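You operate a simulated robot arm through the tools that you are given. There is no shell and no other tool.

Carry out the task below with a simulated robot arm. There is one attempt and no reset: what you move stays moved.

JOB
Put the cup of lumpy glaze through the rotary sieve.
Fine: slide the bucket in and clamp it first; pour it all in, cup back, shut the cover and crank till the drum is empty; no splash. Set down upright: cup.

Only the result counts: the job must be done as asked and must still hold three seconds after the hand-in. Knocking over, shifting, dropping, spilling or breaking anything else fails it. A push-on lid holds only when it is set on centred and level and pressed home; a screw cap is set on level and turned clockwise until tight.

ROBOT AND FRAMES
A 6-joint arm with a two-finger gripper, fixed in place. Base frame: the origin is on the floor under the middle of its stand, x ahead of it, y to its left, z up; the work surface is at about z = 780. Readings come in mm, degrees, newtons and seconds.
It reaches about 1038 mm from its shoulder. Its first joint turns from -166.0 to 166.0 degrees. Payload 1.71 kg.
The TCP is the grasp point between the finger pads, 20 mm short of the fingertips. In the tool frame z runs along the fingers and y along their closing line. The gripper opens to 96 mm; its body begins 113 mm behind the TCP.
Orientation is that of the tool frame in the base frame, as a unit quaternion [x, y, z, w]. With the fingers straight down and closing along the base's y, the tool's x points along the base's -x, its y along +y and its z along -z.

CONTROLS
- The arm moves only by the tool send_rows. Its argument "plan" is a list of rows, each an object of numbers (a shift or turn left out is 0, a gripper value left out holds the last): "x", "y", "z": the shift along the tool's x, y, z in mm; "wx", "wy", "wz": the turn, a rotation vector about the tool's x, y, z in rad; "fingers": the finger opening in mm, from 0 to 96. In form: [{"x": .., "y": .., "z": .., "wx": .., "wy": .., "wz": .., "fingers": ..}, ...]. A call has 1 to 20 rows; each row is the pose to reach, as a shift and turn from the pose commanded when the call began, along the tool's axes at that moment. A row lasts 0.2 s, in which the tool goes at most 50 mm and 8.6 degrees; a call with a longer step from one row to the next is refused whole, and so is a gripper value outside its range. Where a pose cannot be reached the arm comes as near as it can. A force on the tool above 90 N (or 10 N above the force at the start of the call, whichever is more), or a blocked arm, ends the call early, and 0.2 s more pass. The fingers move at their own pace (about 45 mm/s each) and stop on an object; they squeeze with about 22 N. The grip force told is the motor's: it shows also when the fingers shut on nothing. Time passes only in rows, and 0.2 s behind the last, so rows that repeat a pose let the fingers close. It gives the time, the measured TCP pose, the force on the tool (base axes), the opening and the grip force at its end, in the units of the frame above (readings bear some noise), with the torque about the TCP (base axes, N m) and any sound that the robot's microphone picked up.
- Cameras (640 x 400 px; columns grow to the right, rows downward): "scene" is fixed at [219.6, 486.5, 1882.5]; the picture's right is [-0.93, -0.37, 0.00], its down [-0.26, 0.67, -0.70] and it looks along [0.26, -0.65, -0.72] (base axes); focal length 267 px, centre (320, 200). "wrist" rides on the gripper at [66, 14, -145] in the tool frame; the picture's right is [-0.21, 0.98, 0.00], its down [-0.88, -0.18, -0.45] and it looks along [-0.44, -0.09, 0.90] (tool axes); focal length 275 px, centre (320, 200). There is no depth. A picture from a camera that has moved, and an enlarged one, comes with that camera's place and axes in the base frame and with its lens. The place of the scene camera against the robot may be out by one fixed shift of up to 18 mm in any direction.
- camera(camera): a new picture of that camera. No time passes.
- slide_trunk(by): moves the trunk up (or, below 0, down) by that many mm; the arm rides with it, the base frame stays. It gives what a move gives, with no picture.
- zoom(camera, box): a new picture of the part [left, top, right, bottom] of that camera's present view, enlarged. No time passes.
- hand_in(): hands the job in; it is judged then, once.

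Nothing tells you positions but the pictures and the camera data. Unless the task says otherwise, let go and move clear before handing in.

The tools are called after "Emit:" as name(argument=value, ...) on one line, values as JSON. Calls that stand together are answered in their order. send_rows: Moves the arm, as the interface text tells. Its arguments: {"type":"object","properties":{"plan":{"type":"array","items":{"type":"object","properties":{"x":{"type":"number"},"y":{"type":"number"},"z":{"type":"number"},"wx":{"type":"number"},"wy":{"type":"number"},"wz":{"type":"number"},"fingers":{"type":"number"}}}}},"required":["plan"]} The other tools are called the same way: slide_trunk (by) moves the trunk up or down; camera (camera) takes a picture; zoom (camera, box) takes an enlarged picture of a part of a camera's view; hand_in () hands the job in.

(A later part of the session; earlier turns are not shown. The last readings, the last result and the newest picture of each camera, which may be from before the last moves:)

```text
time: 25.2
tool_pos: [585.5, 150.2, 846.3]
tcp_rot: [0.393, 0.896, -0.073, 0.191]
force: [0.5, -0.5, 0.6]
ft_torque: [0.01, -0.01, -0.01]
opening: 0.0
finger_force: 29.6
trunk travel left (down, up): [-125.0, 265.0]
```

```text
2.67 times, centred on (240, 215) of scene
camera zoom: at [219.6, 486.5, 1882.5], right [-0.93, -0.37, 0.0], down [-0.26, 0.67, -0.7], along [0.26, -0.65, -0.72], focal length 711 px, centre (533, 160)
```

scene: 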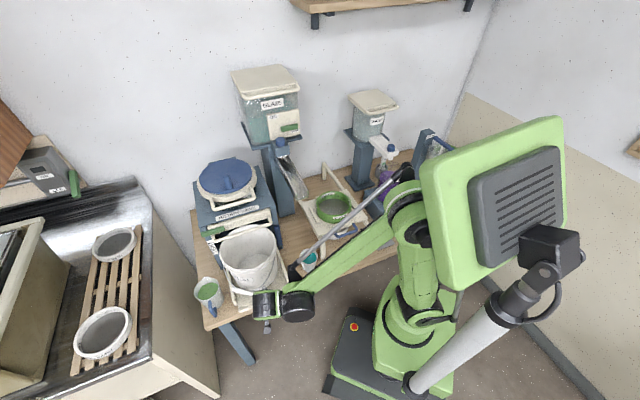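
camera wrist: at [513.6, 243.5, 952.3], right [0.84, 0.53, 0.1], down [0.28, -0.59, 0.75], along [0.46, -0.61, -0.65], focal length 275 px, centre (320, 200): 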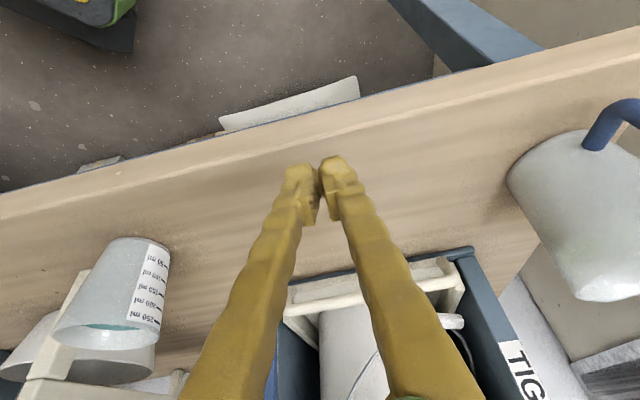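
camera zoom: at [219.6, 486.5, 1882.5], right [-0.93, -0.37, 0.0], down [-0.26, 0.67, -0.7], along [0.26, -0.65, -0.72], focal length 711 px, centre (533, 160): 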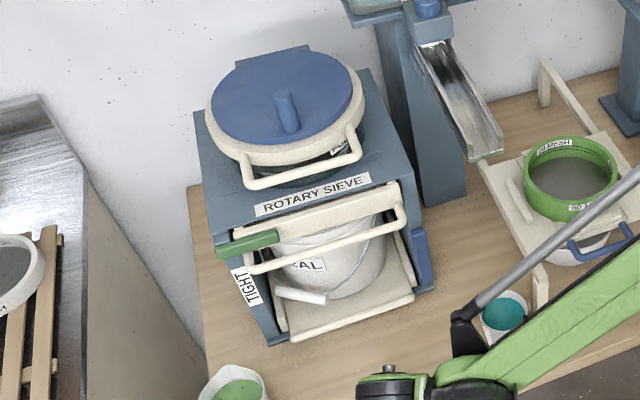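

The bucket tray is home under the drum. Next I raise and tilt the gripper to view the green clamp lever and white bar from the front.

Emit:
send_rows(plan=[{"x": -25, "z": -30, "wy": -0.057}, {"x": -49, "z": -60, "wy": -0.114}, {"x": -74, "z": -90, "wy": -0.171}, {"x": -98, "z": -120, "wy": -0.229}, {"x": -123, "z": -150, "wy": -0.286}, {"x": -148, "z": -180, "wy": -0.343}, {"x": -172, "z": -209, "wy": -0.4}, {"x": -172, "z": -209, "wy": -0.4}, {"x": -172, "z": -209, "wy": -0.4}])

Emit:
camera(camera="wrist")

Emit:
zoom(camera="wrist", box=[340, 100, 500, 220])

```text
time: 27.2
tool_pos: [634.6, 90.4, 1103.4]
tcp_rot: [0.37, 0.841, -0.149, 0.366]
force: [0.2, -0.2, -0.5]
ft_torque: [-0.02, -0.02, -0.02]
opening: 0.0
finger_force: 29.5
trunk travel left (down, up): [-125.0, 265.0]
```

```text
taken
camera wrist: at [540.0, 210.4, 1155.5], right [0.81, 0.56, 0.17], down [0.04, -0.34, 0.94], along [0.58, -0.75, -0.3], focal length 275 px, centre (320, 200)
```

wrist: 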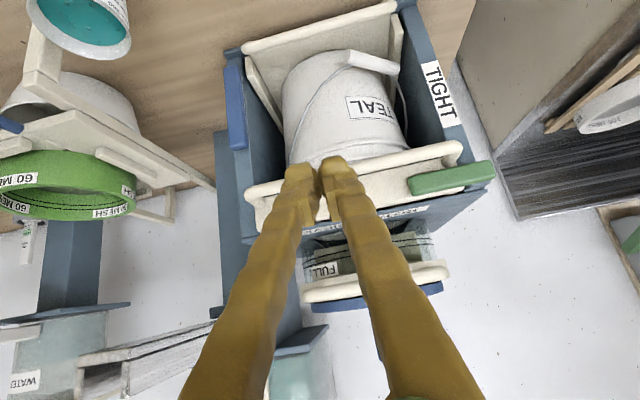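

```text
3.33 times, centred on (420, 160) of wrist
camera zoom: at [540.0, 210.4, 1155.5], right [0.81, 0.56, 0.17], down [0.04, -0.34, 0.94], along [0.58, -0.75, -0.3], focal length 918 px, centre (-13, 333)
```

zoom: 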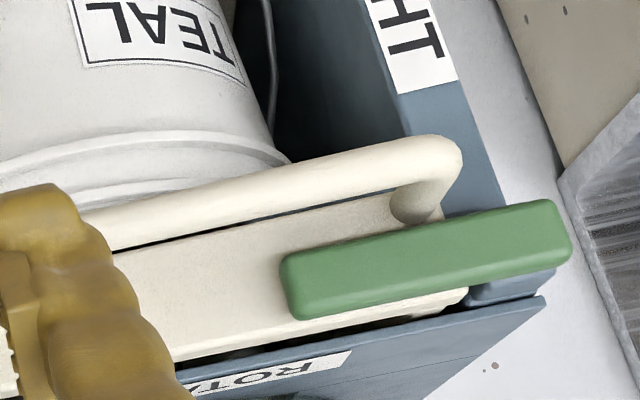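

I look closer at the clamp bar's right end, the blue block on the right post, and the boss behind the green lever.

Emit:
zoom(camera="wrist", box=[215, 40, 305, 250])

Emit:
zoom(camera="wrist", box=[400, 130, 500, 230])

Emit:
zoom(camera="scene", box=[195, 195, 295, 275])

```text
1.90 times, centred on (260, 145) of wrist
camera zoom: at [540.0, 210.4, 1155.5], right [0.81, 0.56, 0.17], down [0.04, -0.34, 0.94], along [0.58, -0.75, -0.3], focal length 524 px, centre (434, 305)
```

zoom: 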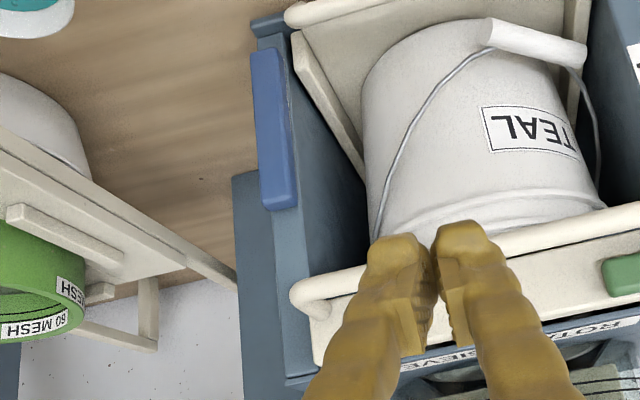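

```text
4.00 times, centred on (450, 180) of wrist
camera zoom: at [540.0, 210.4, 1155.5], right [0.81, 0.56, 0.17], down [0.04, -0.34, 0.94], along [0.58, -0.75, -0.3], focal length 1101 px, centre (-200, 280)
```

zoom: 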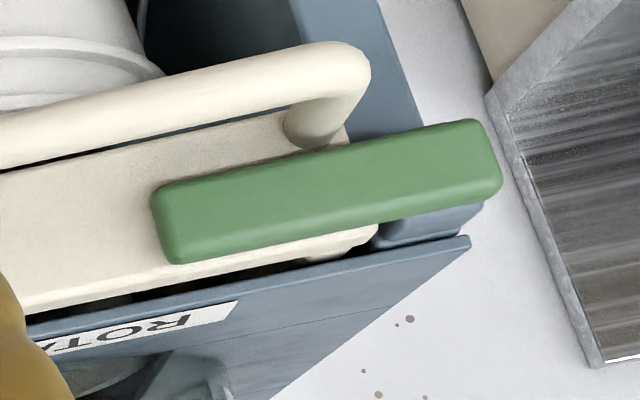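

```text
5.00 times, centred on (245, 235) of scene
camera zoom: at [219.6, 486.5, 1882.5], right [-0.93, -0.37, 0.0], down [-0.26, 0.67, -0.7], along [0.26, -0.65, -0.72], focal length 1333 px, centre (695, 25)
```

zoom: 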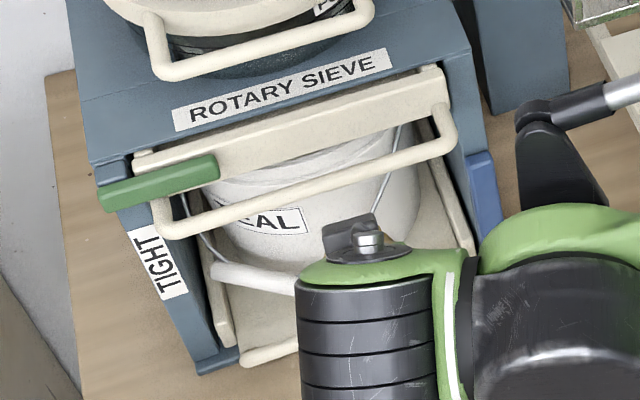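

The U-handle's left leg looks to sit just below the lever, so I need to understand the mechanism before touching it. I take a low, straight-on view.

Emit:
send_rows(plan=[{"x": 10, "y": 8, "z": 24, "wy": -0.1}, {"x": 20, "y": 16, "z": 48, "wy": -0.2}, {"x": 30, "y": 25, "z": 72, "wy": -0.3}, {"x": 40, "y": 33, "z": 96, "wy": -0.4}, {"x": 40, "y": 33, "z": 96, "wy": -0.4}, {"x": 40, "y": 33, "z": 96, "wy": -0.4}])

Emit:
camera(camera="wrist")

Emit:
zoom(camera="wrist", box=[340, 120, 500, 240])

Emit:
zoom(camera="wrist", box=[160, 120, 320, 240])

```text
time: 28.6
tool_pos: [687.5, 83.4, 1011.1]
tcp_rot: [0.333, 0.752, -0.22, 0.525]
force: [-0.6, 0.6, 0.2]
ft_torque: [-0.02, -0.01, 0.01]
opening: 0.0
finger_force: 29.5
trunk travel left (down, up): [-125.0, 265.0]
```

```text
taken
camera wrist: at [589.2, 209.7, 1000.7], right [0.76, 0.61, 0.21], down [-0.22, -0.06, 0.97], along [0.61, -0.79, 0.09], focal length 275 px, centre (320, 200)
```

wrist: 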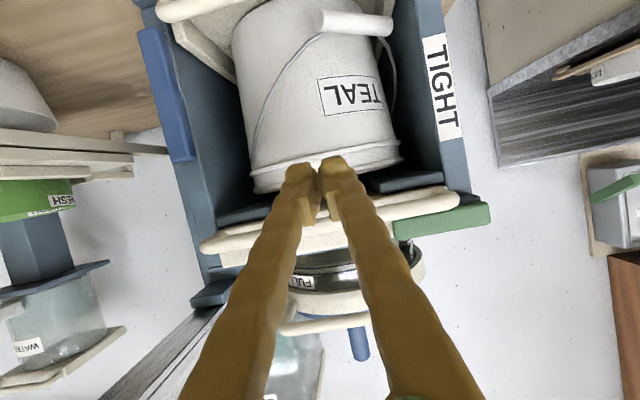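

```text
3.33 times, centred on (420, 180) of wrist
camera zoom: at [589.2, 209.7, 1000.7], right [0.76, 0.61, 0.21], down [-0.22, -0.06, 0.97], along [0.61, -0.79, 0.09], focal length 918 px, centre (-13, 267)
```

zoom: 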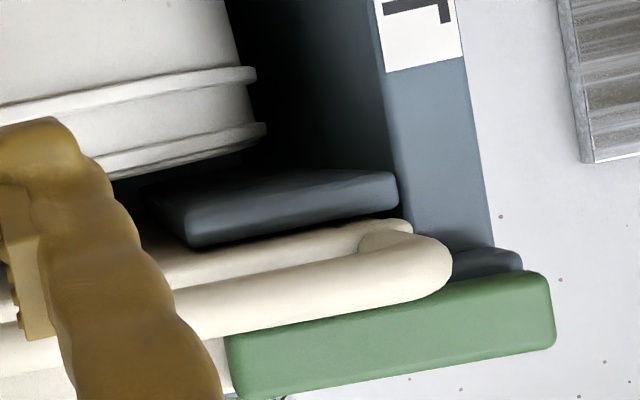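

```text
3.33 times, centred on (240, 180) of wrist
camera zoom: at [589.2, 209.7, 1000.7], right [0.76, 0.61, 0.21], down [-0.22, -0.06, 0.97], along [0.61, -0.79, 0.09], focal length 918 px, centre (587, 267)
```

zoom: 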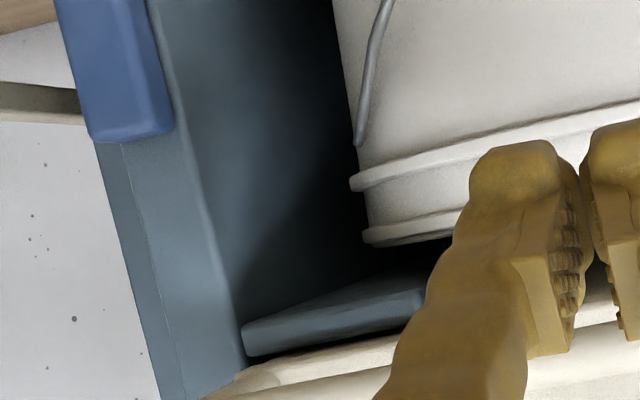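

Under the bar are plates with a round opening above the bucket rim. I'll take a steep top-down view of the lever, its hub and the U-handle to judge how the lever can turn.

Emit:
send_rows(plan=[{"x": -16, "y": 1, "z": -2, "wy": 0.133}, {"x": -31, "y": 3, "z": -5, "wy": 0.267}, {"x": -47, "y": 4, "z": -7, "wy": 0.4}, {"x": -63, "y": 6, "z": -9, "wy": 0.533}, {"x": -78, "y": 7, "z": -11, "wy": 0.667}, {"x": -94, "y": 9, "z": -14, "wy": 0.8}, {"x": -110, "y": 10, "z": -16, "wy": 0.933}, {"x": -125, "y": 12, "z": -18, "wy": 1.067}, {"x": -141, "y": 13, "z": -20, "wy": 1.2}, {"x": -141, "y": 13, "z": -20, "wy": 1.2}, {"x": -141, "y": 13, "z": -20, "wy": 1.2}])

Emit:
camera(camera="wrist")

Emit:
zoom(camera="wrist", box=[330, 80, 490, 200])

Emit:
zoom(camera="wrist", box=[190, 140, 500, 340])

```text
time: 31.0
tool_pos: [716.5, 67.4, 1152.0]
tcp_rot: [0.4, 0.917, 0.006, 0.009]
force: [-0.7, 0.0, 0.2]
ft_torque: [0.03, 0.01, 0.01]
opening: 0.2
finger_force: 29.4
trunk travel left (down, up): [-125.0, 265.0]
```

```text
taken
camera wrist: at [676.9, 125.4, 1294.8], right [0.86, 0.51, 0.02], down [0.45, -0.77, 0.45], along [0.25, -0.38, -0.89], focal length 275 px, centre (320, 200)
```

wrist: 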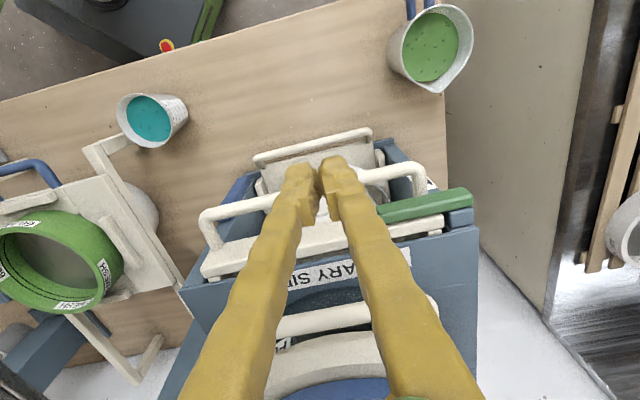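

```text
3.33 times, centred on (410, 140) of wrist
camera zoom: at [676.9, 125.4, 1294.8], right [0.86, 0.51, 0.02], down [0.45, -0.77, 0.45], along [0.25, -0.38, -0.89], focal length 918 px, centre (20, 400)
```

zoom: 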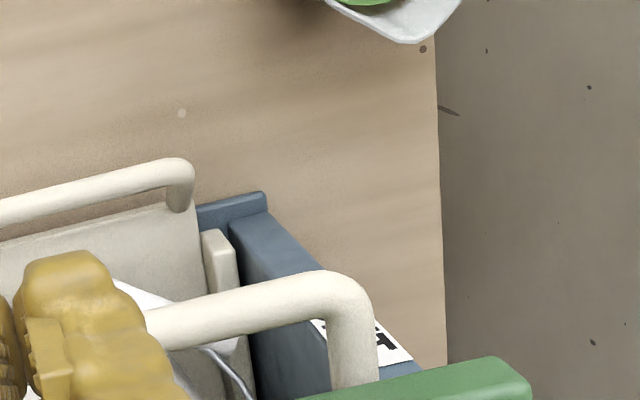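

```text
2.00 times, centred on (345, 240) of wrist
camera zoom: at [676.9, 125.4, 1294.8], right [0.86, 0.51, 0.02], down [0.45, -0.77, 0.45], along [0.25, -0.38, -0.89], focal length 551 px, centre (270, 120)
```

zoom: 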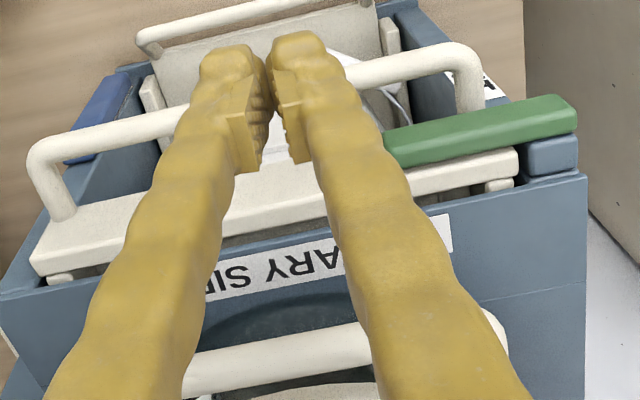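

I'll check how other green levers in this workshop relate to their labels, to learn the convention.

Emit:
zoom(camera="scene", box=[230, 60, 310, 150])

Emit:
zoom(camera="scene", box=[15, 140, 95, 210])

Emit:
zoom(camera="scene", box=[190, 180, 290, 280])

Emit:
zoom(camera="wrist", box=[360, 140, 500, 260])

Emit:
zoom(camera="wrist", box=[180, 160, 300, 300])

```text
4.44 times, centred on (270, 105) of scene
camera zoom: at [219.6, 486.5, 1882.5], right [-0.93, -0.37, 0.0], down [-0.26, 0.67, -0.7], along [0.26, -0.65, -0.72], focal length 1185 px, centre (542, 622)
```

zoom: 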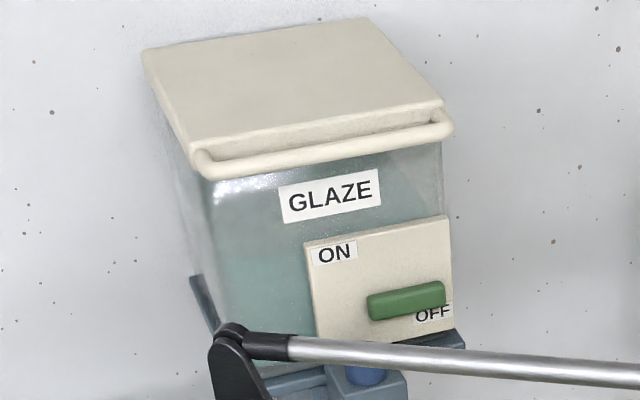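

```text
5.71 times, centred on (55, 175) of scene
camera zoom: at [219.6, 486.5, 1882.5], right [-0.93, -0.37, 0.0], down [-0.26, 0.67, -0.7], along [0.26, -0.65, -0.72], focal length 1524 px, centre (1834, 343)
```

zoom: 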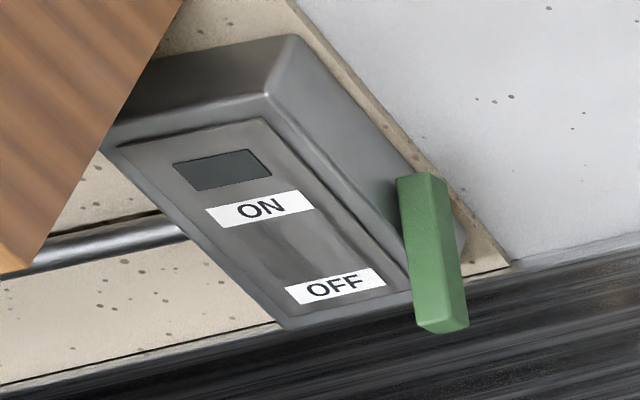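

```text
4.00 times, centred on (240, 230) of scene
camera zoom: at [219.6, 486.5, 1882.5], right [-0.93, -0.37, 0.0], down [-0.26, 0.67, -0.7], along [0.26, -0.65, -0.72], focal length 1067 px, centre (640, 80)
```

zoom: 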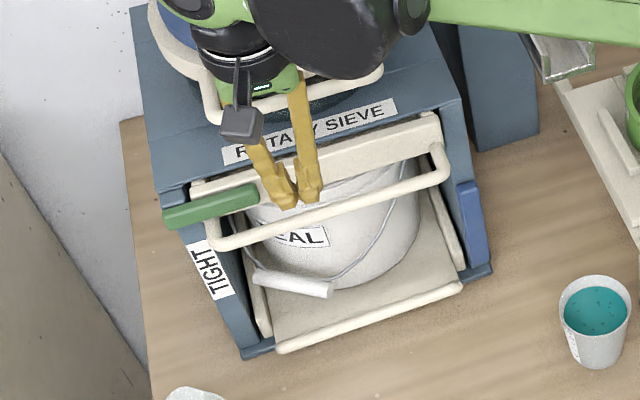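

```text
3.33 times, centred on (430, 200) of wrist
camera zoom: at [676.9, 125.4, 1294.8], right [0.86, 0.51, 0.02], down [0.45, -0.77, 0.45], along [0.25, -0.38, -0.89], focal length 918 px, centre (-47, 200)
```

zoom: 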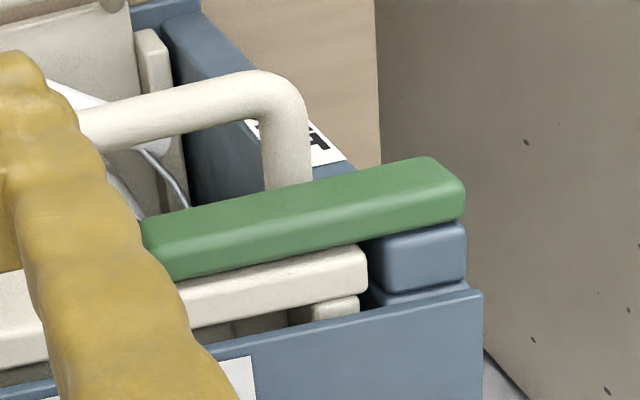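

```text
2.86 times, centred on (240, 230) of wrist
camera zoom: at [676.9, 125.4, 1294.8], right [0.86, 0.51, 0.02], down [0.45, -0.77, 0.45], along [0.25, -0.38, -0.89], focal length 786 px, centre (549, 114)
```

zoom: 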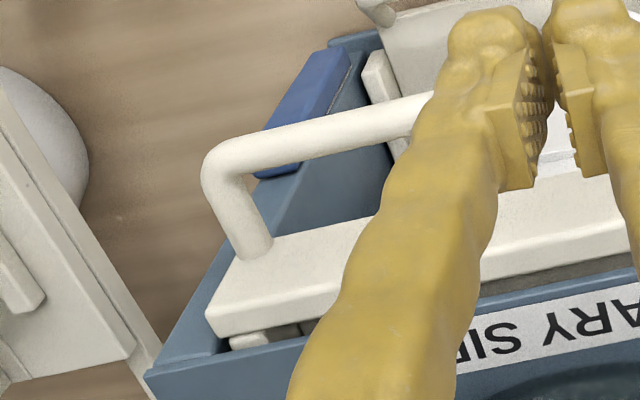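

By the same convention as the other levers (they point at their label), the clamp lever pivots on the left post and should swing its free end down to TIGHT. I position the closed fingertips just above the lever's free end.

Emit:
send_rows(plan=[{"x": -16, "y": 14, "z": 0, "wy": -0.05}, {"x": -31, "y": 28, "z": 0, "wy": -0.1}, {"x": -47, "y": 42, "z": 0, "wy": -0.15}, {"x": -62, "y": 56, "z": 0, "wy": -0.2}, {"x": -62, "y": 56, "z": 15, "wy": -0.2}, {"x": -62, "y": 56, "z": 30, "wy": -0.2}, {"x": -62, "y": 56, "z": 45, "wy": -0.2}, {"x": -62, "y": 56, "z": 45, "wy": -0.2}, {"x": -62, "y": 56, "z": 45, "wy": -0.2}])

Emit:
camera(camera="wrist")

Emit:
zoom(camera="wrist", box=[240, 100, 440, 240])

Emit:
zoom(camera="scene", box=[190, 180, 290, 260])

```text
time: 33.0
tool_pos: [798.0, 60.5, 1108.8]
tcp_rot: [0.398, 0.911, -0.034, 0.101]
force: [0.3, -0.3, -0.6]
ft_torque: [-0.02, -0.02, 0.01]
opening: 0.0
finger_force: 29.5
trunk travel left (down, up): [-125.0, 265.0]
```

```text
taken
camera wrist: at [743.0, 137.9, 1235.7], right [0.85, 0.52, 0.06], down [0.38, -0.69, 0.62], along [0.36, -0.5, -0.79], focal length 275 px, centre (320, 200)
```

wrist: 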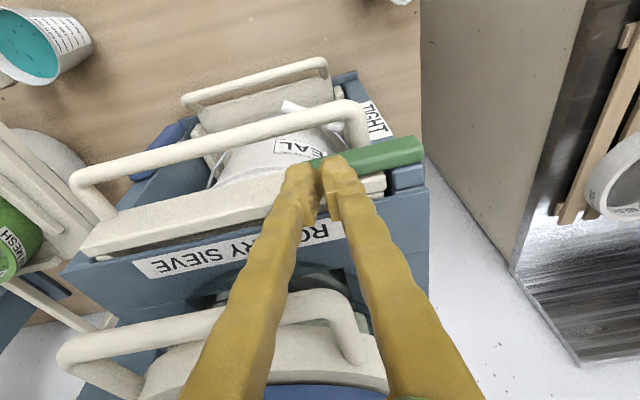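

```text
2.86 times, centred on (340, 170) of wrist
camera zoom: at [743.0, 137.9, 1235.7], right [0.85, 0.52, 0.06], down [0.38, -0.69, 0.62], along [0.36, -0.5, -0.79], focal length 786 px, centre (263, 286)
```

zoom: 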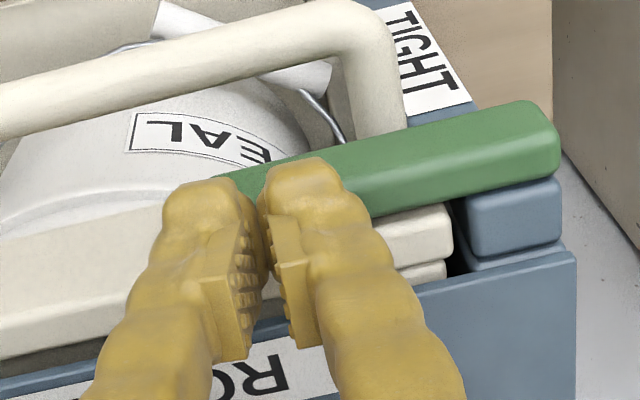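

```text
5.00 times, centred on (240, 220) of scene
camera zoom: at [219.6, 486.5, 1882.5], right [-0.93, -0.37, 0.0], down [-0.26, 0.67, -0.7], along [0.26, -0.65, -0.72], focal length 1333 px, centre (720, 100)
```

zoom: 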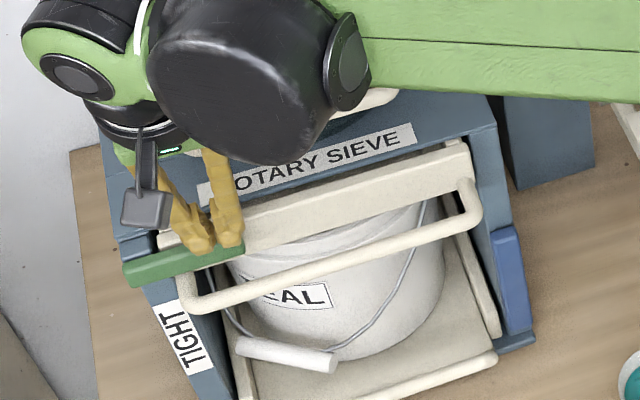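

The fingertips are right above the lever's free end. I press down slowly in small steps and watch the force.

Emit:
send_rows(plan=[{"x": 1.1, "z": 4.9}, {"x": 2.1, "z": 9.8}, {"x": 3.2, "z": 14.7}, {"x": 4.0, "z": 18.6}, {"x": 4.9, "z": 22.5}, {"x": 5.5, "z": 25.4}])

Emit:
zoom(camera="wrist", box=[240, 100, 440, 240])

Emit:
zoom(camera="scene", box=[190, 180, 290, 260])

```text
time: 34.4
tool_pos: [789.9, 65.7, 1084.8]
tcp_rot: [0.397, 0.912, -0.033, 0.101]
force: [-33.6, 22.8, -8.1]
ft_torque: [0.0, 0.86, 0.04]
opening: 5.9
finger_force: 29.2
trunk travel left (down, up): [-125.0, 265.0]
```

```text
2.86 times, centred on (340, 170) of wrist
camera zoom: at [732.6, 142.6, 1212.6], right [0.85, 0.52, 0.06], down [0.38, -0.69, 0.62], along [0.36, -0.5, -0.79], focal length 786 px, centre (263, 286)
```

zoom: 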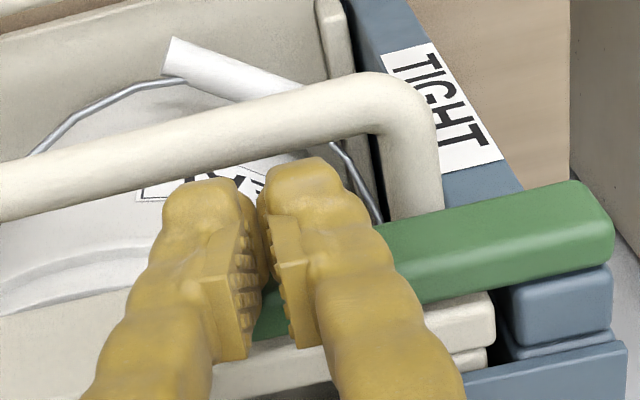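

```text
5.00 times, centred on (240, 220) of scene
camera zoom: at [219.6, 486.5, 1882.5], right [-0.93, -0.37, 0.0], down [-0.26, 0.67, -0.7], along [0.26, -0.65, -0.72], focal length 1333 px, centre (720, 100)
```

zoom: 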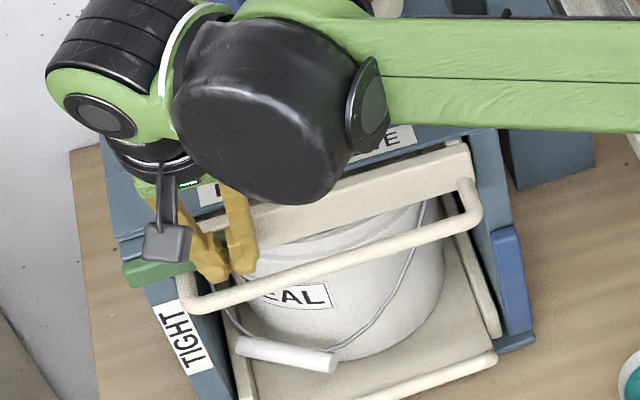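

The fingertips slipped off the lever's front face, so I was about 15 mm too shallow. I lift, move a bit deeper and further left, with a steeper tool, and press again gently.

Emit:
send_rows(plan=[{"x": 3, "z": -3}, {"x": 4, "z": -20}, {"x": 3, "z": -45}, {"x": 3, "z": -45}])

Emit:
zoom(camera="wrist", box=[300, 100, 460, 220])

```text
time: 35.4
tool_pos: [785.3, 69.2, 1129.0]
tcp_rot: [0.398, 0.911, -0.033, 0.103]
force: [-1.1, -0.5, 0.9]
ft_torque: [0.02, -0.12, 0.03]
opening: 0.0
finger_force: 29.5
trunk travel left (down, up): [-125.0, 265.0]
```

```text
3.33 times, centred on (380, 160) of wrist
camera zoom: at [728.3, 147.3, 1256.1], right [0.85, 0.52, 0.06], down [0.37, -0.69, 0.62], along [0.36, -0.5, -0.78], focal length 918 px, centre (120, 333)
```

zoom: 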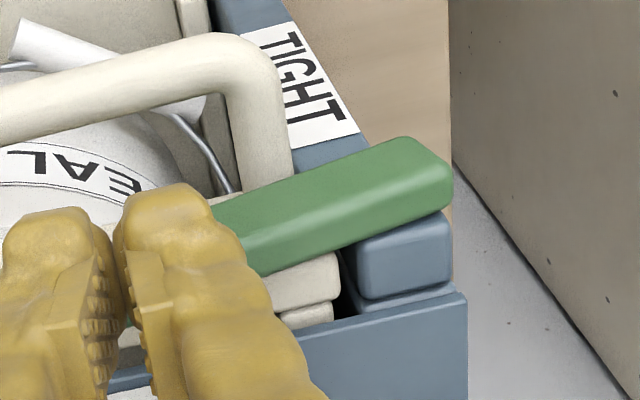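

The lever seems to have turned a little. I check it from the fixed camera and again in the wrist view.

Emit:
zoom(camera="scene", box=[190, 200, 270, 260])

Emit:
camera(camera="wrist")

```text
6.67 times, centred on (230, 230) of scene
camera zoom: at [219.6, 486.5, 1882.5], right [-0.93, -0.37, 0.0], down [-0.26, 0.67, -0.7], along [0.26, -0.65, -0.72], focal length 1778 px, centre (920, 0)
```

zoom: 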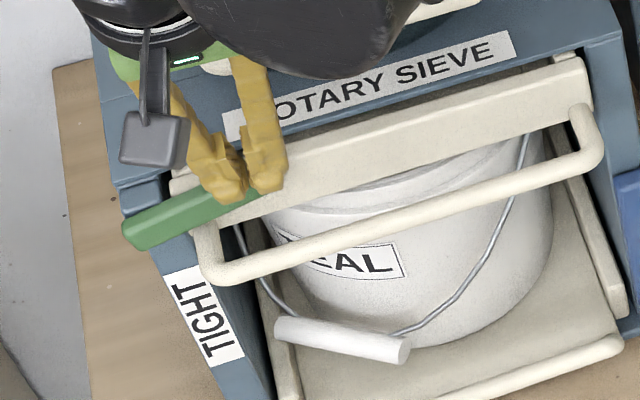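

```text
taken
camera wrist: at [728.3, 147.3, 1256.1], right [0.85, 0.52, 0.06], down [0.37, -0.69, 0.62], along [0.36, -0.5, -0.78], focal length 275 px, centre (320, 200)
```

wrist: 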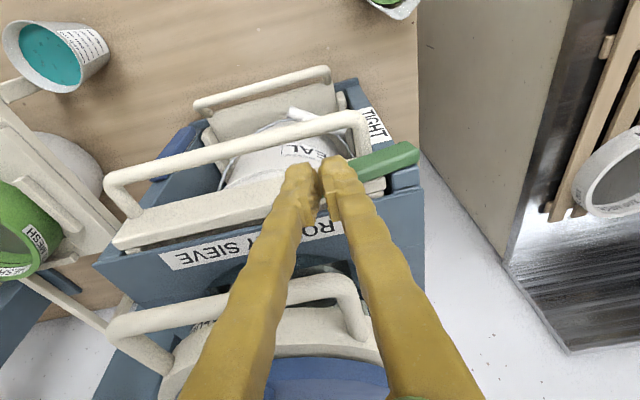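

The lever's free end has moved off horizontal, so I move the fingers aside to see which way it went.

Emit:
send_rows(plan=[{"x": 20, "y": -20, "z": -10}, {"x": 50, "y": -45, "z": -20}, {"x": 80, "y": -70, "z": -20}, {"x": 80, "y": -70, "z": -20}, {"x": 80, "y": -70, "z": -20}])

Emit:
camera(camera="wrist")

Emit:
zoom(camera="wrist", box=[350, 120, 510, 240])

Emit:
zoom(camera="scene", box=[190, 200, 270, 260])

```text
time: 36.6
tool_pos: [683.3, 80.6, 1125.1]
tcp_rot: [0.398, 0.911, -0.034, 0.101]
force: [-0.2, -0.1, 0.2]
ft_torque: [0.0, -0.04, 0.0]
opening: 0.0
finger_force: 29.4
trunk travel left (down, up): [-125.0, 265.0]
```

```text
taken
camera wrist: at [627.2, 157.9, 1253.0], right [0.85, 0.52, 0.06], down [0.38, -0.69, 0.62], along [0.36, -0.5, -0.79], focal length 275 px, centre (320, 200)
```

wrist: 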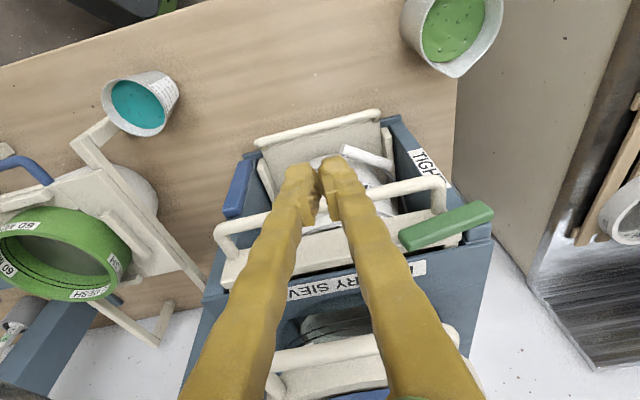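

```text
3.33 times, centred on (430, 180) of wrist
camera zoom: at [627.2, 157.9, 1253.0], right [0.85, 0.52, 0.06], down [0.38, -0.69, 0.62], along [0.36, -0.5, -0.79], focal length 918 px, centre (-47, 267)
```

zoom: 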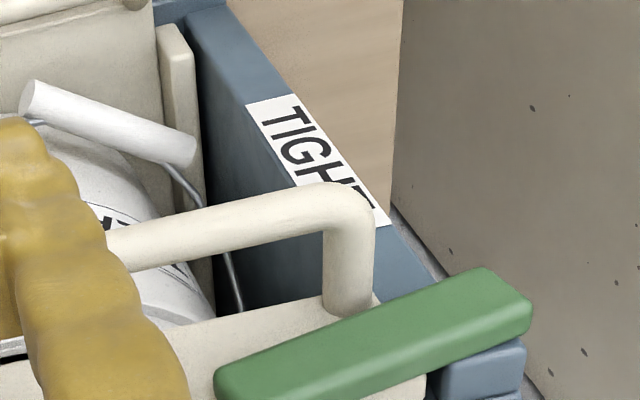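

```text
6.67 times, centred on (230, 230) of scene
camera zoom: at [219.6, 486.5, 1882.5], right [-0.93, -0.37, 0.0], down [-0.26, 0.67, -0.7], along [0.26, -0.65, -0.72], focal length 1778 px, centre (920, 0)
```

zoom: 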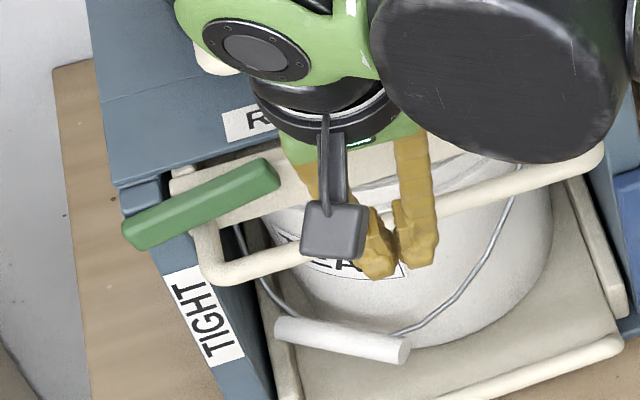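

The lever's free end swung up about 10°, so it pivots freely about the post axis. I'll come back from above, deeper over the lever, and press its free end down.

Emit:
send_rows(plan=[{"x": -25, "y": 17, "z": 2}, {"x": -50, "y": 34, "z": 4}, {"x": -76, "y": 51, "z": 6}, {"x": -101.5, "y": 67.3, "z": 7.8}, {"x": -101.5, "y": 67.3, "z": 7.8}, {"x": -98.5, "y": 67.3, "z": 22}, {"x": -95.1, "y": 67.3, "z": 37.2}, {"x": -95.1, "y": 67.3, "z": 37.2}, {"x": -95.1, "y": 67.3, "z": 37.2}])

Emit:
zoom(camera="wrist", box=[260, 100, 440, 240])

Emit:
zoom(camera="scene", box=[190, 200, 270, 260])

```text
time: 38.6
tool_pos: [801.7, 53.3, 1111.2]
tcp_rot: [0.398, 0.911, -0.034, 0.101]
force: [-0.2, -0.9, -0.4]
ft_torque: [0.0, 0.04, -0.01]
opening: 0.0
finger_force: 29.3
trunk travel left (down, up): [-125.0, 265.0]
```

```text
2.86 times, centred on (350, 170) of wrist
camera zoom: at [744.8, 131.5, 1239.4], right [0.85, 0.52, 0.06], down [0.38, -0.69, 0.62], along [0.36, -0.5, -0.79], focal length 786 px, centre (234, 286)
```

zoom: 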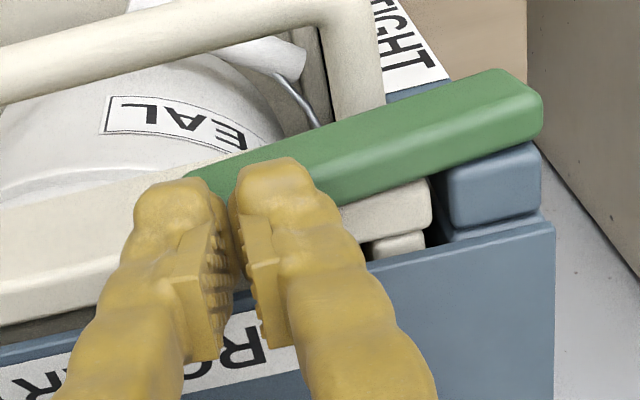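

```text
6.67 times, centred on (230, 230) of scene
camera zoom: at [219.6, 486.5, 1882.5], right [-0.93, -0.37, 0.0], down [-0.26, 0.67, -0.7], along [0.26, -0.65, -0.72], focal length 1778 px, centre (920, 0)
```

zoom: 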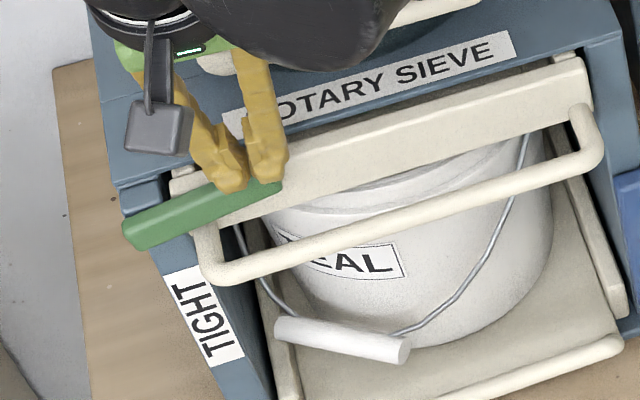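

Emit:
send_rows(plan=[{"x": 0.9, "z": 3.9}, {"x": 1.7, "z": 7.8}, {"x": 2.5, "z": 11.7}, {"x": 3.4, "z": 15.6}, {"x": 4.2, "z": 19.5}])

Emit:
zoom(camera="wrist", box=[260, 100, 440, 240])

Emit:
zoom(camera="scene", box=[190, 200, 270, 260])

```text
time: 39.8
tool_pos: [799.7, 54.5, 1096.4]
tcp_rot: [0.397, 0.911, -0.034, 0.103]
force: [13.1, 4.3, 67.0]
ft_torque: [0.33, -0.54, -0.11]
opening: 6.3
finger_force: 29.3
trunk travel left (down, up): [-125.0, 265.0]
```

```text
2.86 times, centred on (350, 170) of wrist
camera zoom: at [742.4, 132.2, 1223.0], right [0.85, 0.52, 0.07], down [0.37, -0.69, 0.62], along [0.37, -0.5, -0.78], focal length 786 px, centre (234, 286)
```

zoom: 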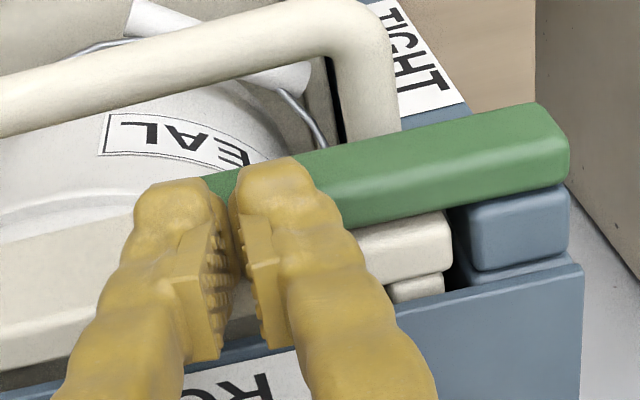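

```text
6.67 times, centred on (230, 230) of scene
camera zoom: at [219.6, 486.5, 1882.5], right [-0.93, -0.37, 0.0], down [-0.26, 0.67, -0.7], along [0.26, -0.65, -0.72], focal length 1778 px, centre (920, 0)
```

zoom: 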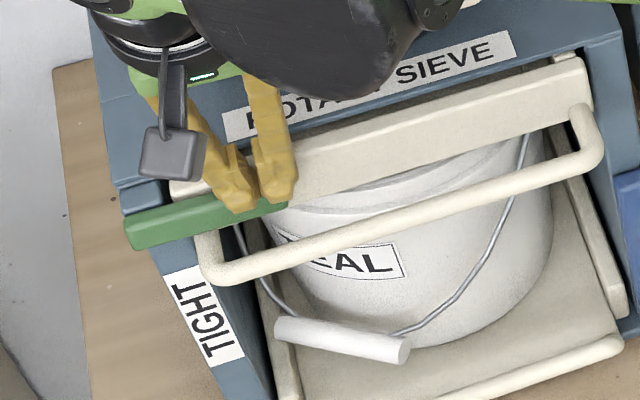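

Pressing down met a hard stop at horizontal (67 N), so the lever's travel is upward from here. I'll ease off, press the fingertips against its front face and drag the free end up by friction, as happened by chance before.

Emit:
send_rows(plan=[{"x": -5.3, "z": -24.4}, {"x": 24, "z": -30.8}, {"x": 24, "z": -30.8}, {"x": 27.2, "z": -16.1}, {"x": 30.4, "z": -1.4}, {"x": 20.6, "z": 0.7}, {"x": 8.9, "z": 3.2}, {"x": 8.9, "z": 3.2}])

Emit:
zoom(camera="scene", box=[190, 200, 270, 260])

```text
time: 41.6
tool_pos: [790.9, 65.5, 1088.4]
tcp_rot: [0.396, 0.912, -0.033, 0.1]
force: [-45.9, 46.9, -14.6]
ft_torque: [0.05, 1.29, 0.31]
opening: 6.0
finger_force: 29.4
trunk travel left (down, up): [-125.0, 265.0]
```

```text
6.67 times, centred on (230, 230) of scene
camera zoom: at [219.6, 486.5, 1882.5], right [-0.93, -0.37, 0.0], down [-0.26, 0.67, -0.7], along [0.26, -0.65, -0.72], focal length 1778 px, centre (920, 0)
```

zoom: 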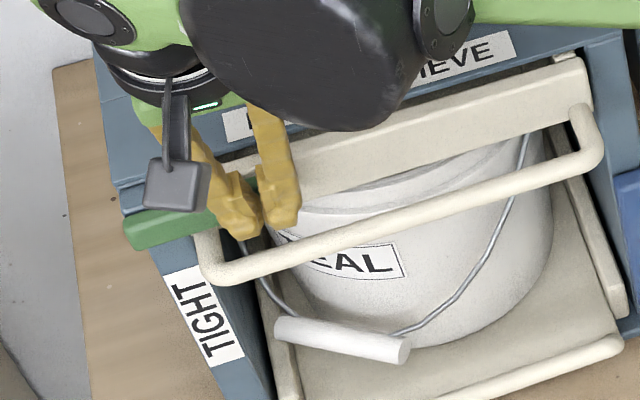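

Emit:
send_rows(plan=[{"x": 0.3, "z": -8.2}, {"x": -1.4, "y": 1, "z": -16}, {"x": -3.1, "y": 3, "z": -23.9}, {"x": -4.4, "y": 5, "z": -29.7}, {"x": 10, "y": 5, "z": -33}, {"x": 30, "y": 5, "z": -37}, {"x": 30, "y": 5, "z": -37}])

Emit:
zoom(camera="scene", box=[190, 200, 270, 260])

Emit:
zoom(camera="wrist", box=[260, 100, 460, 240])

```text
time: 43.2
tool_pos: [772.8, 90.6, 1116.8]
tcp_rot: [0.398, 0.911, -0.034, 0.101]
force: [-0.3, 0.7, -0.4]
ft_torque: [0.0, 0.0, 0.02]
opening: 0.0
finger_force: 29.4
trunk travel left (down, up): [-125.0, 265.0]
```

```text
6.67 times, centred on (230, 230) of scene
camera zoom: at [219.6, 486.5, 1882.5], right [-0.93, -0.37, 0.0], down [-0.26, 0.67, -0.7], along [0.26, -0.65, -0.72], focal length 1778 px, centre (920, 0)
```

zoom: 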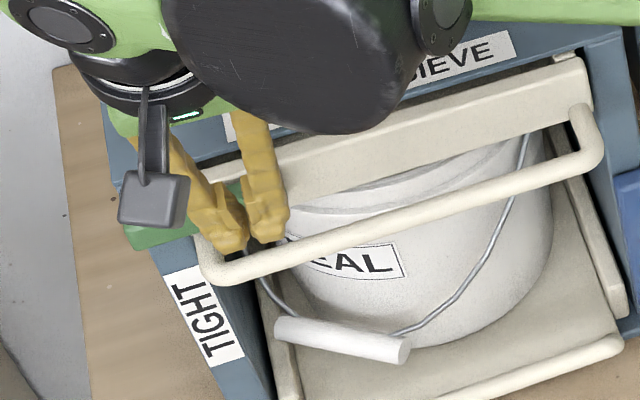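

```text
2.86 times, centred on (360, 170) of wrist
camera zoom: at [716.4, 168.5, 1244.5], right [0.85, 0.52, 0.06], down [0.38, -0.69, 0.62], along [0.36, -0.5, -0.79], focal length 786 px, centre (206, 286)
```

zoom: 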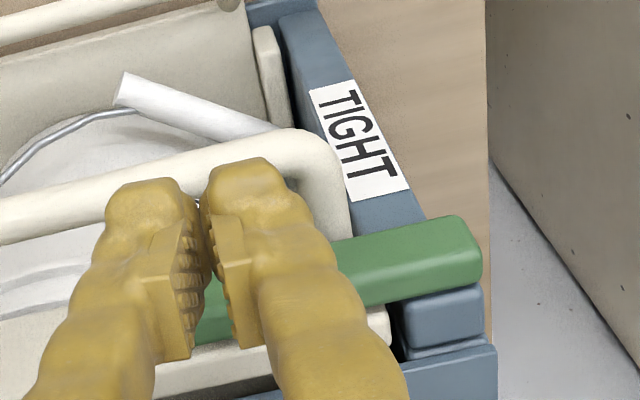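

The lever is up only slightly. I'll tilt the tool more so the fingertips can hook under the lever's raised end over the U-handle and lift it.

Emit:
send_rows(plan=[{"x": 2, "y": -2, "z": 4, "wy": -0.117}, {"x": 4, "y": -4, "z": 8, "wy": -0.233}, {"x": 6, "y": -5, "z": 13, "wy": -0.35}, {"x": 8, "y": -7, "z": 17, "wy": -0.467}, {"x": 10, "y": -9, "z": 21, "wy": -0.583}, {"x": 11.6, "y": -10.5, "z": 25, "wy": -0.7}, {"x": 11.6, "y": -10.5, "z": 25, "wy": -0.7}, {"x": 11.6, "y": -10.5, "z": 25, "wy": -0.7}])

Emit:
camera(camera="wrist")

Emit:
zoom(camera="wrist", box=[260, 100, 460, 240])

Emit:
zoom(camera="scene", box=[190, 200, 270, 260])

```text
time: 45.0
tool_pos: [761.4, 89.8, 1087.5]
tcp_rot: [0.362, 0.821, -0.169, 0.407]
force: [0.0, -0.2, 0.6]
ft_torque: [-0.01, 0.01, 0.0]
opening: 0.1
finger_force: 29.8
trunk travel left (down, up): [-125.0, 265.0]
```

```text
taken
camera wrist: at [665.7, 212.7, 1125.1], right [0.8, 0.57, 0.18], down [-0.02, -0.27, 0.96], along [0.6, -0.77, -0.2], focal length 275 px, centre (320, 200)
```

wrist: 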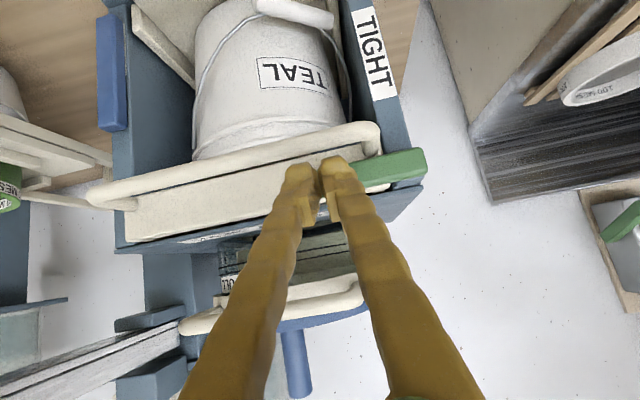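

```text
2.86 times, centred on (360, 170) of wrist
camera zoom: at [665.7, 212.7, 1125.1], right [0.8, 0.57, 0.18], down [-0.02, -0.27, 0.96], along [0.6, -0.77, -0.2], focal length 786 px, centre (206, 286)
```

zoom: 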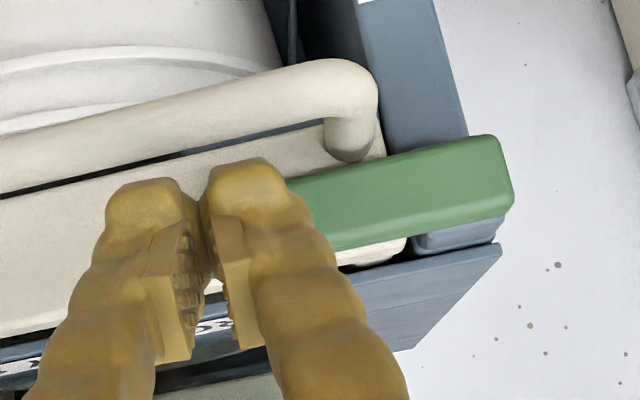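

```text
6.67 times, centred on (230, 230) of scene
camera zoom: at [219.6, 486.5, 1882.5], right [-0.93, -0.37, 0.0], down [-0.26, 0.67, -0.7], along [0.26, -0.65, -0.72], focal length 1778 px, centre (920, 0)
```

zoom: 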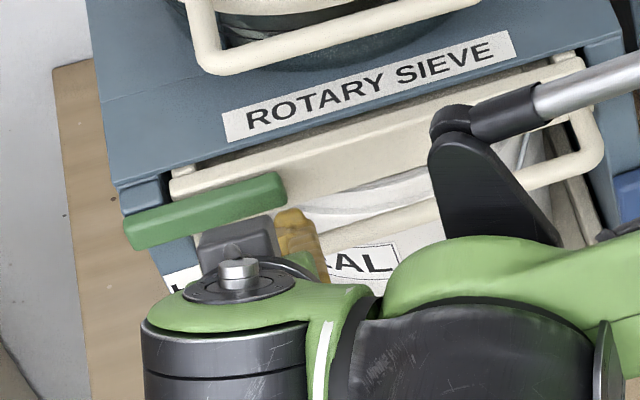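

The U-handle leg sits right under the lever, so I'll instead grip the lever by its two ends (about 86 mm apart) with the tool nearly horizontal, then turn it about its post pivot. I back off, level the tool and open the fingers.

Emit:
send_rows(plan=[{"x": 11, "y": 9, "z": -8, "wy": -0.1, "fingers": 96}, {"x": 23, "y": 18, "z": -17, "wy": -0.2, "fingers": 96}, {"x": 34, "y": 27, "z": -25, "wy": -0.3, "fingers": 96}, {"x": 45.3, "y": 36.4, "z": -33.2, "wy": -0.39, "fingers": 96}, {"x": 45.3, "y": 36.4, "z": -33.2, "wy": -0.39, "fingers": 96}, {"x": 45.3, "y": 36.4, "z": -33.2, "wy": -0.39, "fingers": 96}])

Emit:
camera(camera="wrist")

Emit:
zoom(camera="wrist", box=[220, 100, 460, 250])

```text
time: 46.4
tool_pos: [752.4, 152.0, 1075.6]
tcp_rot: [0.323, 0.727, -0.235, 0.559]
force: [0.3, -0.2, 0.0]
ft_torque: [0.0, 0.0, 0.01]
opening: 95.9
finger_force: 0.2
trunk travel left (down, up): [-125.0, 265.0]
```

```text
taken
camera wrist: at [655.3, 278.3, 1049.8], right [0.75, 0.62, 0.22], down [-0.28, 0.01, 0.96], along [0.6, -0.78, 0.18], focal length 275 px, centre (320, 200)
```

wrist: 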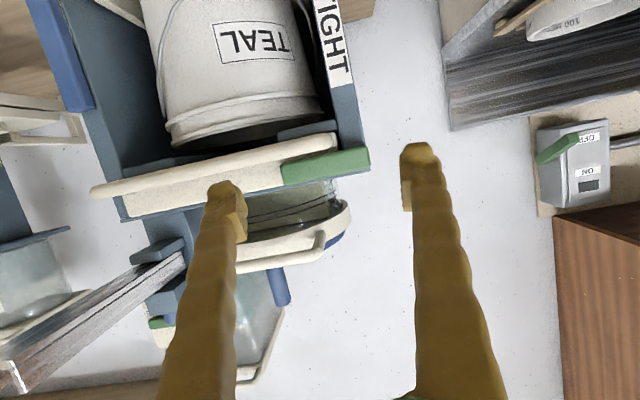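

```text
2.67 times, centred on (340, 175) of wrist
camera zoom: at [655.3, 278.3, 1049.8], right [0.75, 0.62, 0.22], down [-0.28, 0.01, 0.96], along [0.6, -0.78, 0.18], focal length 734 px, centre (267, 267)
```

zoom: 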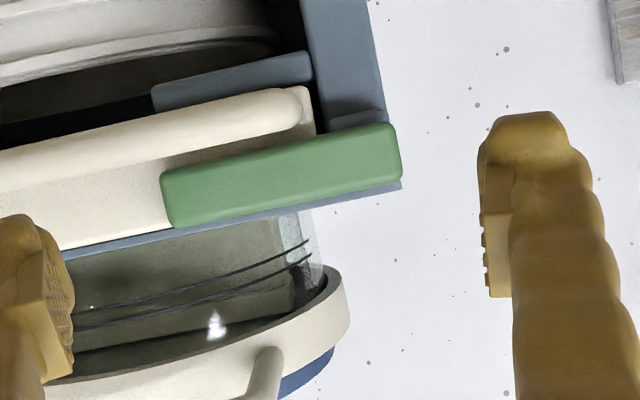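

This view shows the lever face clearly: it spans about w = 613–699 at z ≈ 1067, and I'm centred within 2 mm. I advance so the fingers straddle its ends.

Emit:
send_rows(plan=[{"x": -6, "y": 1, "z": 25}, {"x": -12, "y": 2, "z": 50}, {"x": -16, "y": 2, "z": 68}, {"x": -16, "y": 2, "z": 68}, {"x": -16, "y": 2, "z": 68}])

Emit:
camera(camera="wrist")

Emit:
zoom(camera="wrist", box=[180, 80, 460, 260])

```text
time: 47.6
tool_pos: [802.0, 102.2, 1072.4]
tcp_rot: [0.323, 0.727, -0.236, 0.559]
force: [0.3, 0.5, 0.2]
ft_torque: [0.01, 0.03, 0.03]
opening: 96.0
finger_force: 0.0
trunk travel left (down, up): [-125.0, 265.0]
```

```text
taken
camera wrist: at [704.7, 228.1, 1047.7], right [0.75, 0.62, 0.22], down [-0.28, 0.01, 0.96], along [0.6, -0.78, 0.18], focal length 275 px, centre (320, 200)
```

wrist: 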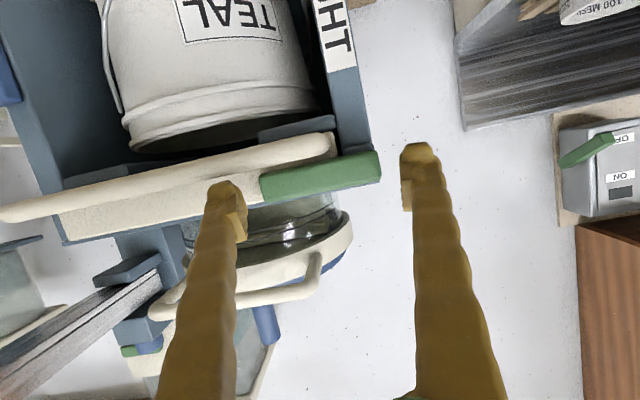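

```text
2.22 times, centred on (320, 170) of wrist
camera zoom: at [704.7, 228.1, 1047.7], right [0.75, 0.62, 0.22], down [-0.28, 0.01, 0.96], along [0.6, -0.78, 0.18], focal length 612 px, centre (320, 267)
```

zoom: 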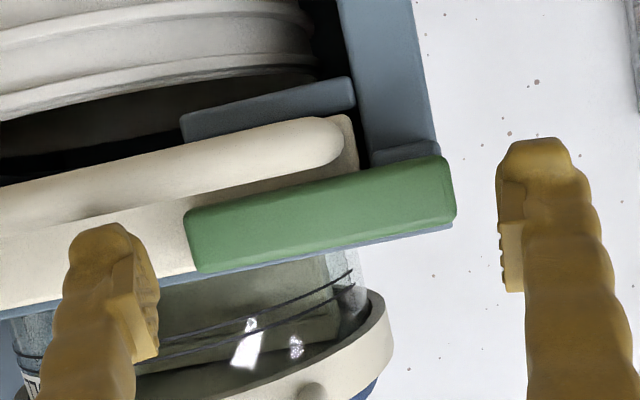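

Centred on the lever within a millimetre. I advance the last 22 mm and close on the lever's ends.

Emit:
send_rows(plan=[{"x": -3, "z": 10.6}, {"x": -5.8, "z": 21.2}, {"x": -5.8, "z": 21.2}, {"x": -5.8, "z": 21.2, "fingers": 80}, {"x": -5.8, "z": 21.2, "fingers": 80}, {"x": -5.8, "z": 21.2, "fingers": 80}])

Emit:
zoom(camera="wrist", box=[180, 80, 460, 260])

```text
time: 49.0
tool_pos: [814.9, 86.0, 1072.8]
tcp_rot: [0.324, 0.726, -0.236, 0.558]
force: [-8.5, -5.8, 1.3]
ft_torque: [-0.02, -0.01, -0.27]
opening: 87.3
finger_force: 5.2
trunk travel left (down, up): [-125.0, 265.0]
```

```text
2.22 times, centred on (320, 170) of wrist
camera zoom: at [719.0, 212.0, 1048.0], right [0.75, 0.62, 0.22], down [-0.28, 0.01, 0.96], along [0.6, -0.78, 0.18], focal length 612 px, centre (320, 267)
```

zoom: 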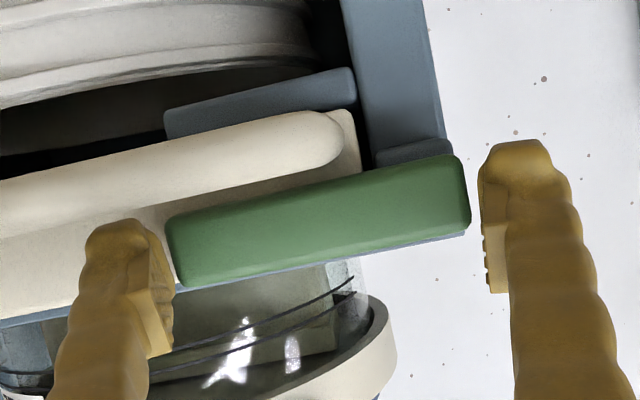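

Emit:
send_rows(plan=[{"y": -1.5, "fingers": 70}, {"y": -1.5, "fingers": 70}, {"y": -1.5, "fingers": 70}])

Emit:
zoom(camera="wrist", box=[180, 80, 460, 260])

```text
time: 49.8
tool_pos: [813.9, 85.2, 1072.5]
tcp_rot: [0.323, 0.727, -0.235, 0.559]
force: [-2.0, 2.8, 4.9]
ft_torque: [0.11, -0.15, -0.65]
opening: 84.8
finger_force: 34.9
trunk travel left (down, up): [-125.0, 265.0]
```

```text
2.22 times, centred on (320, 170) of wrist
camera zoom: at [717.9, 211.6, 1047.7], right [0.75, 0.62, 0.22], down [-0.28, 0.01, 0.96], along [0.6, -0.78, 0.18], focal length 612 px, centre (320, 267)
```

zoom: 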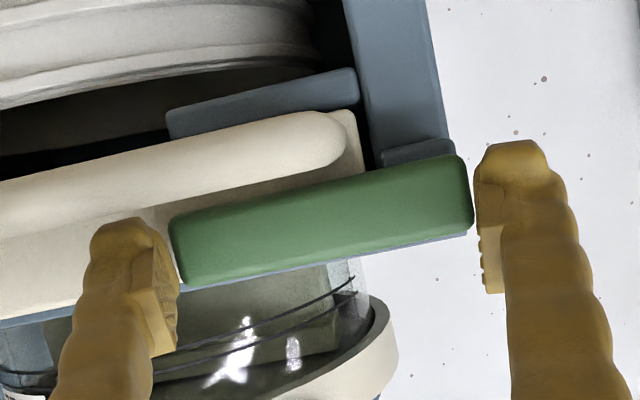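

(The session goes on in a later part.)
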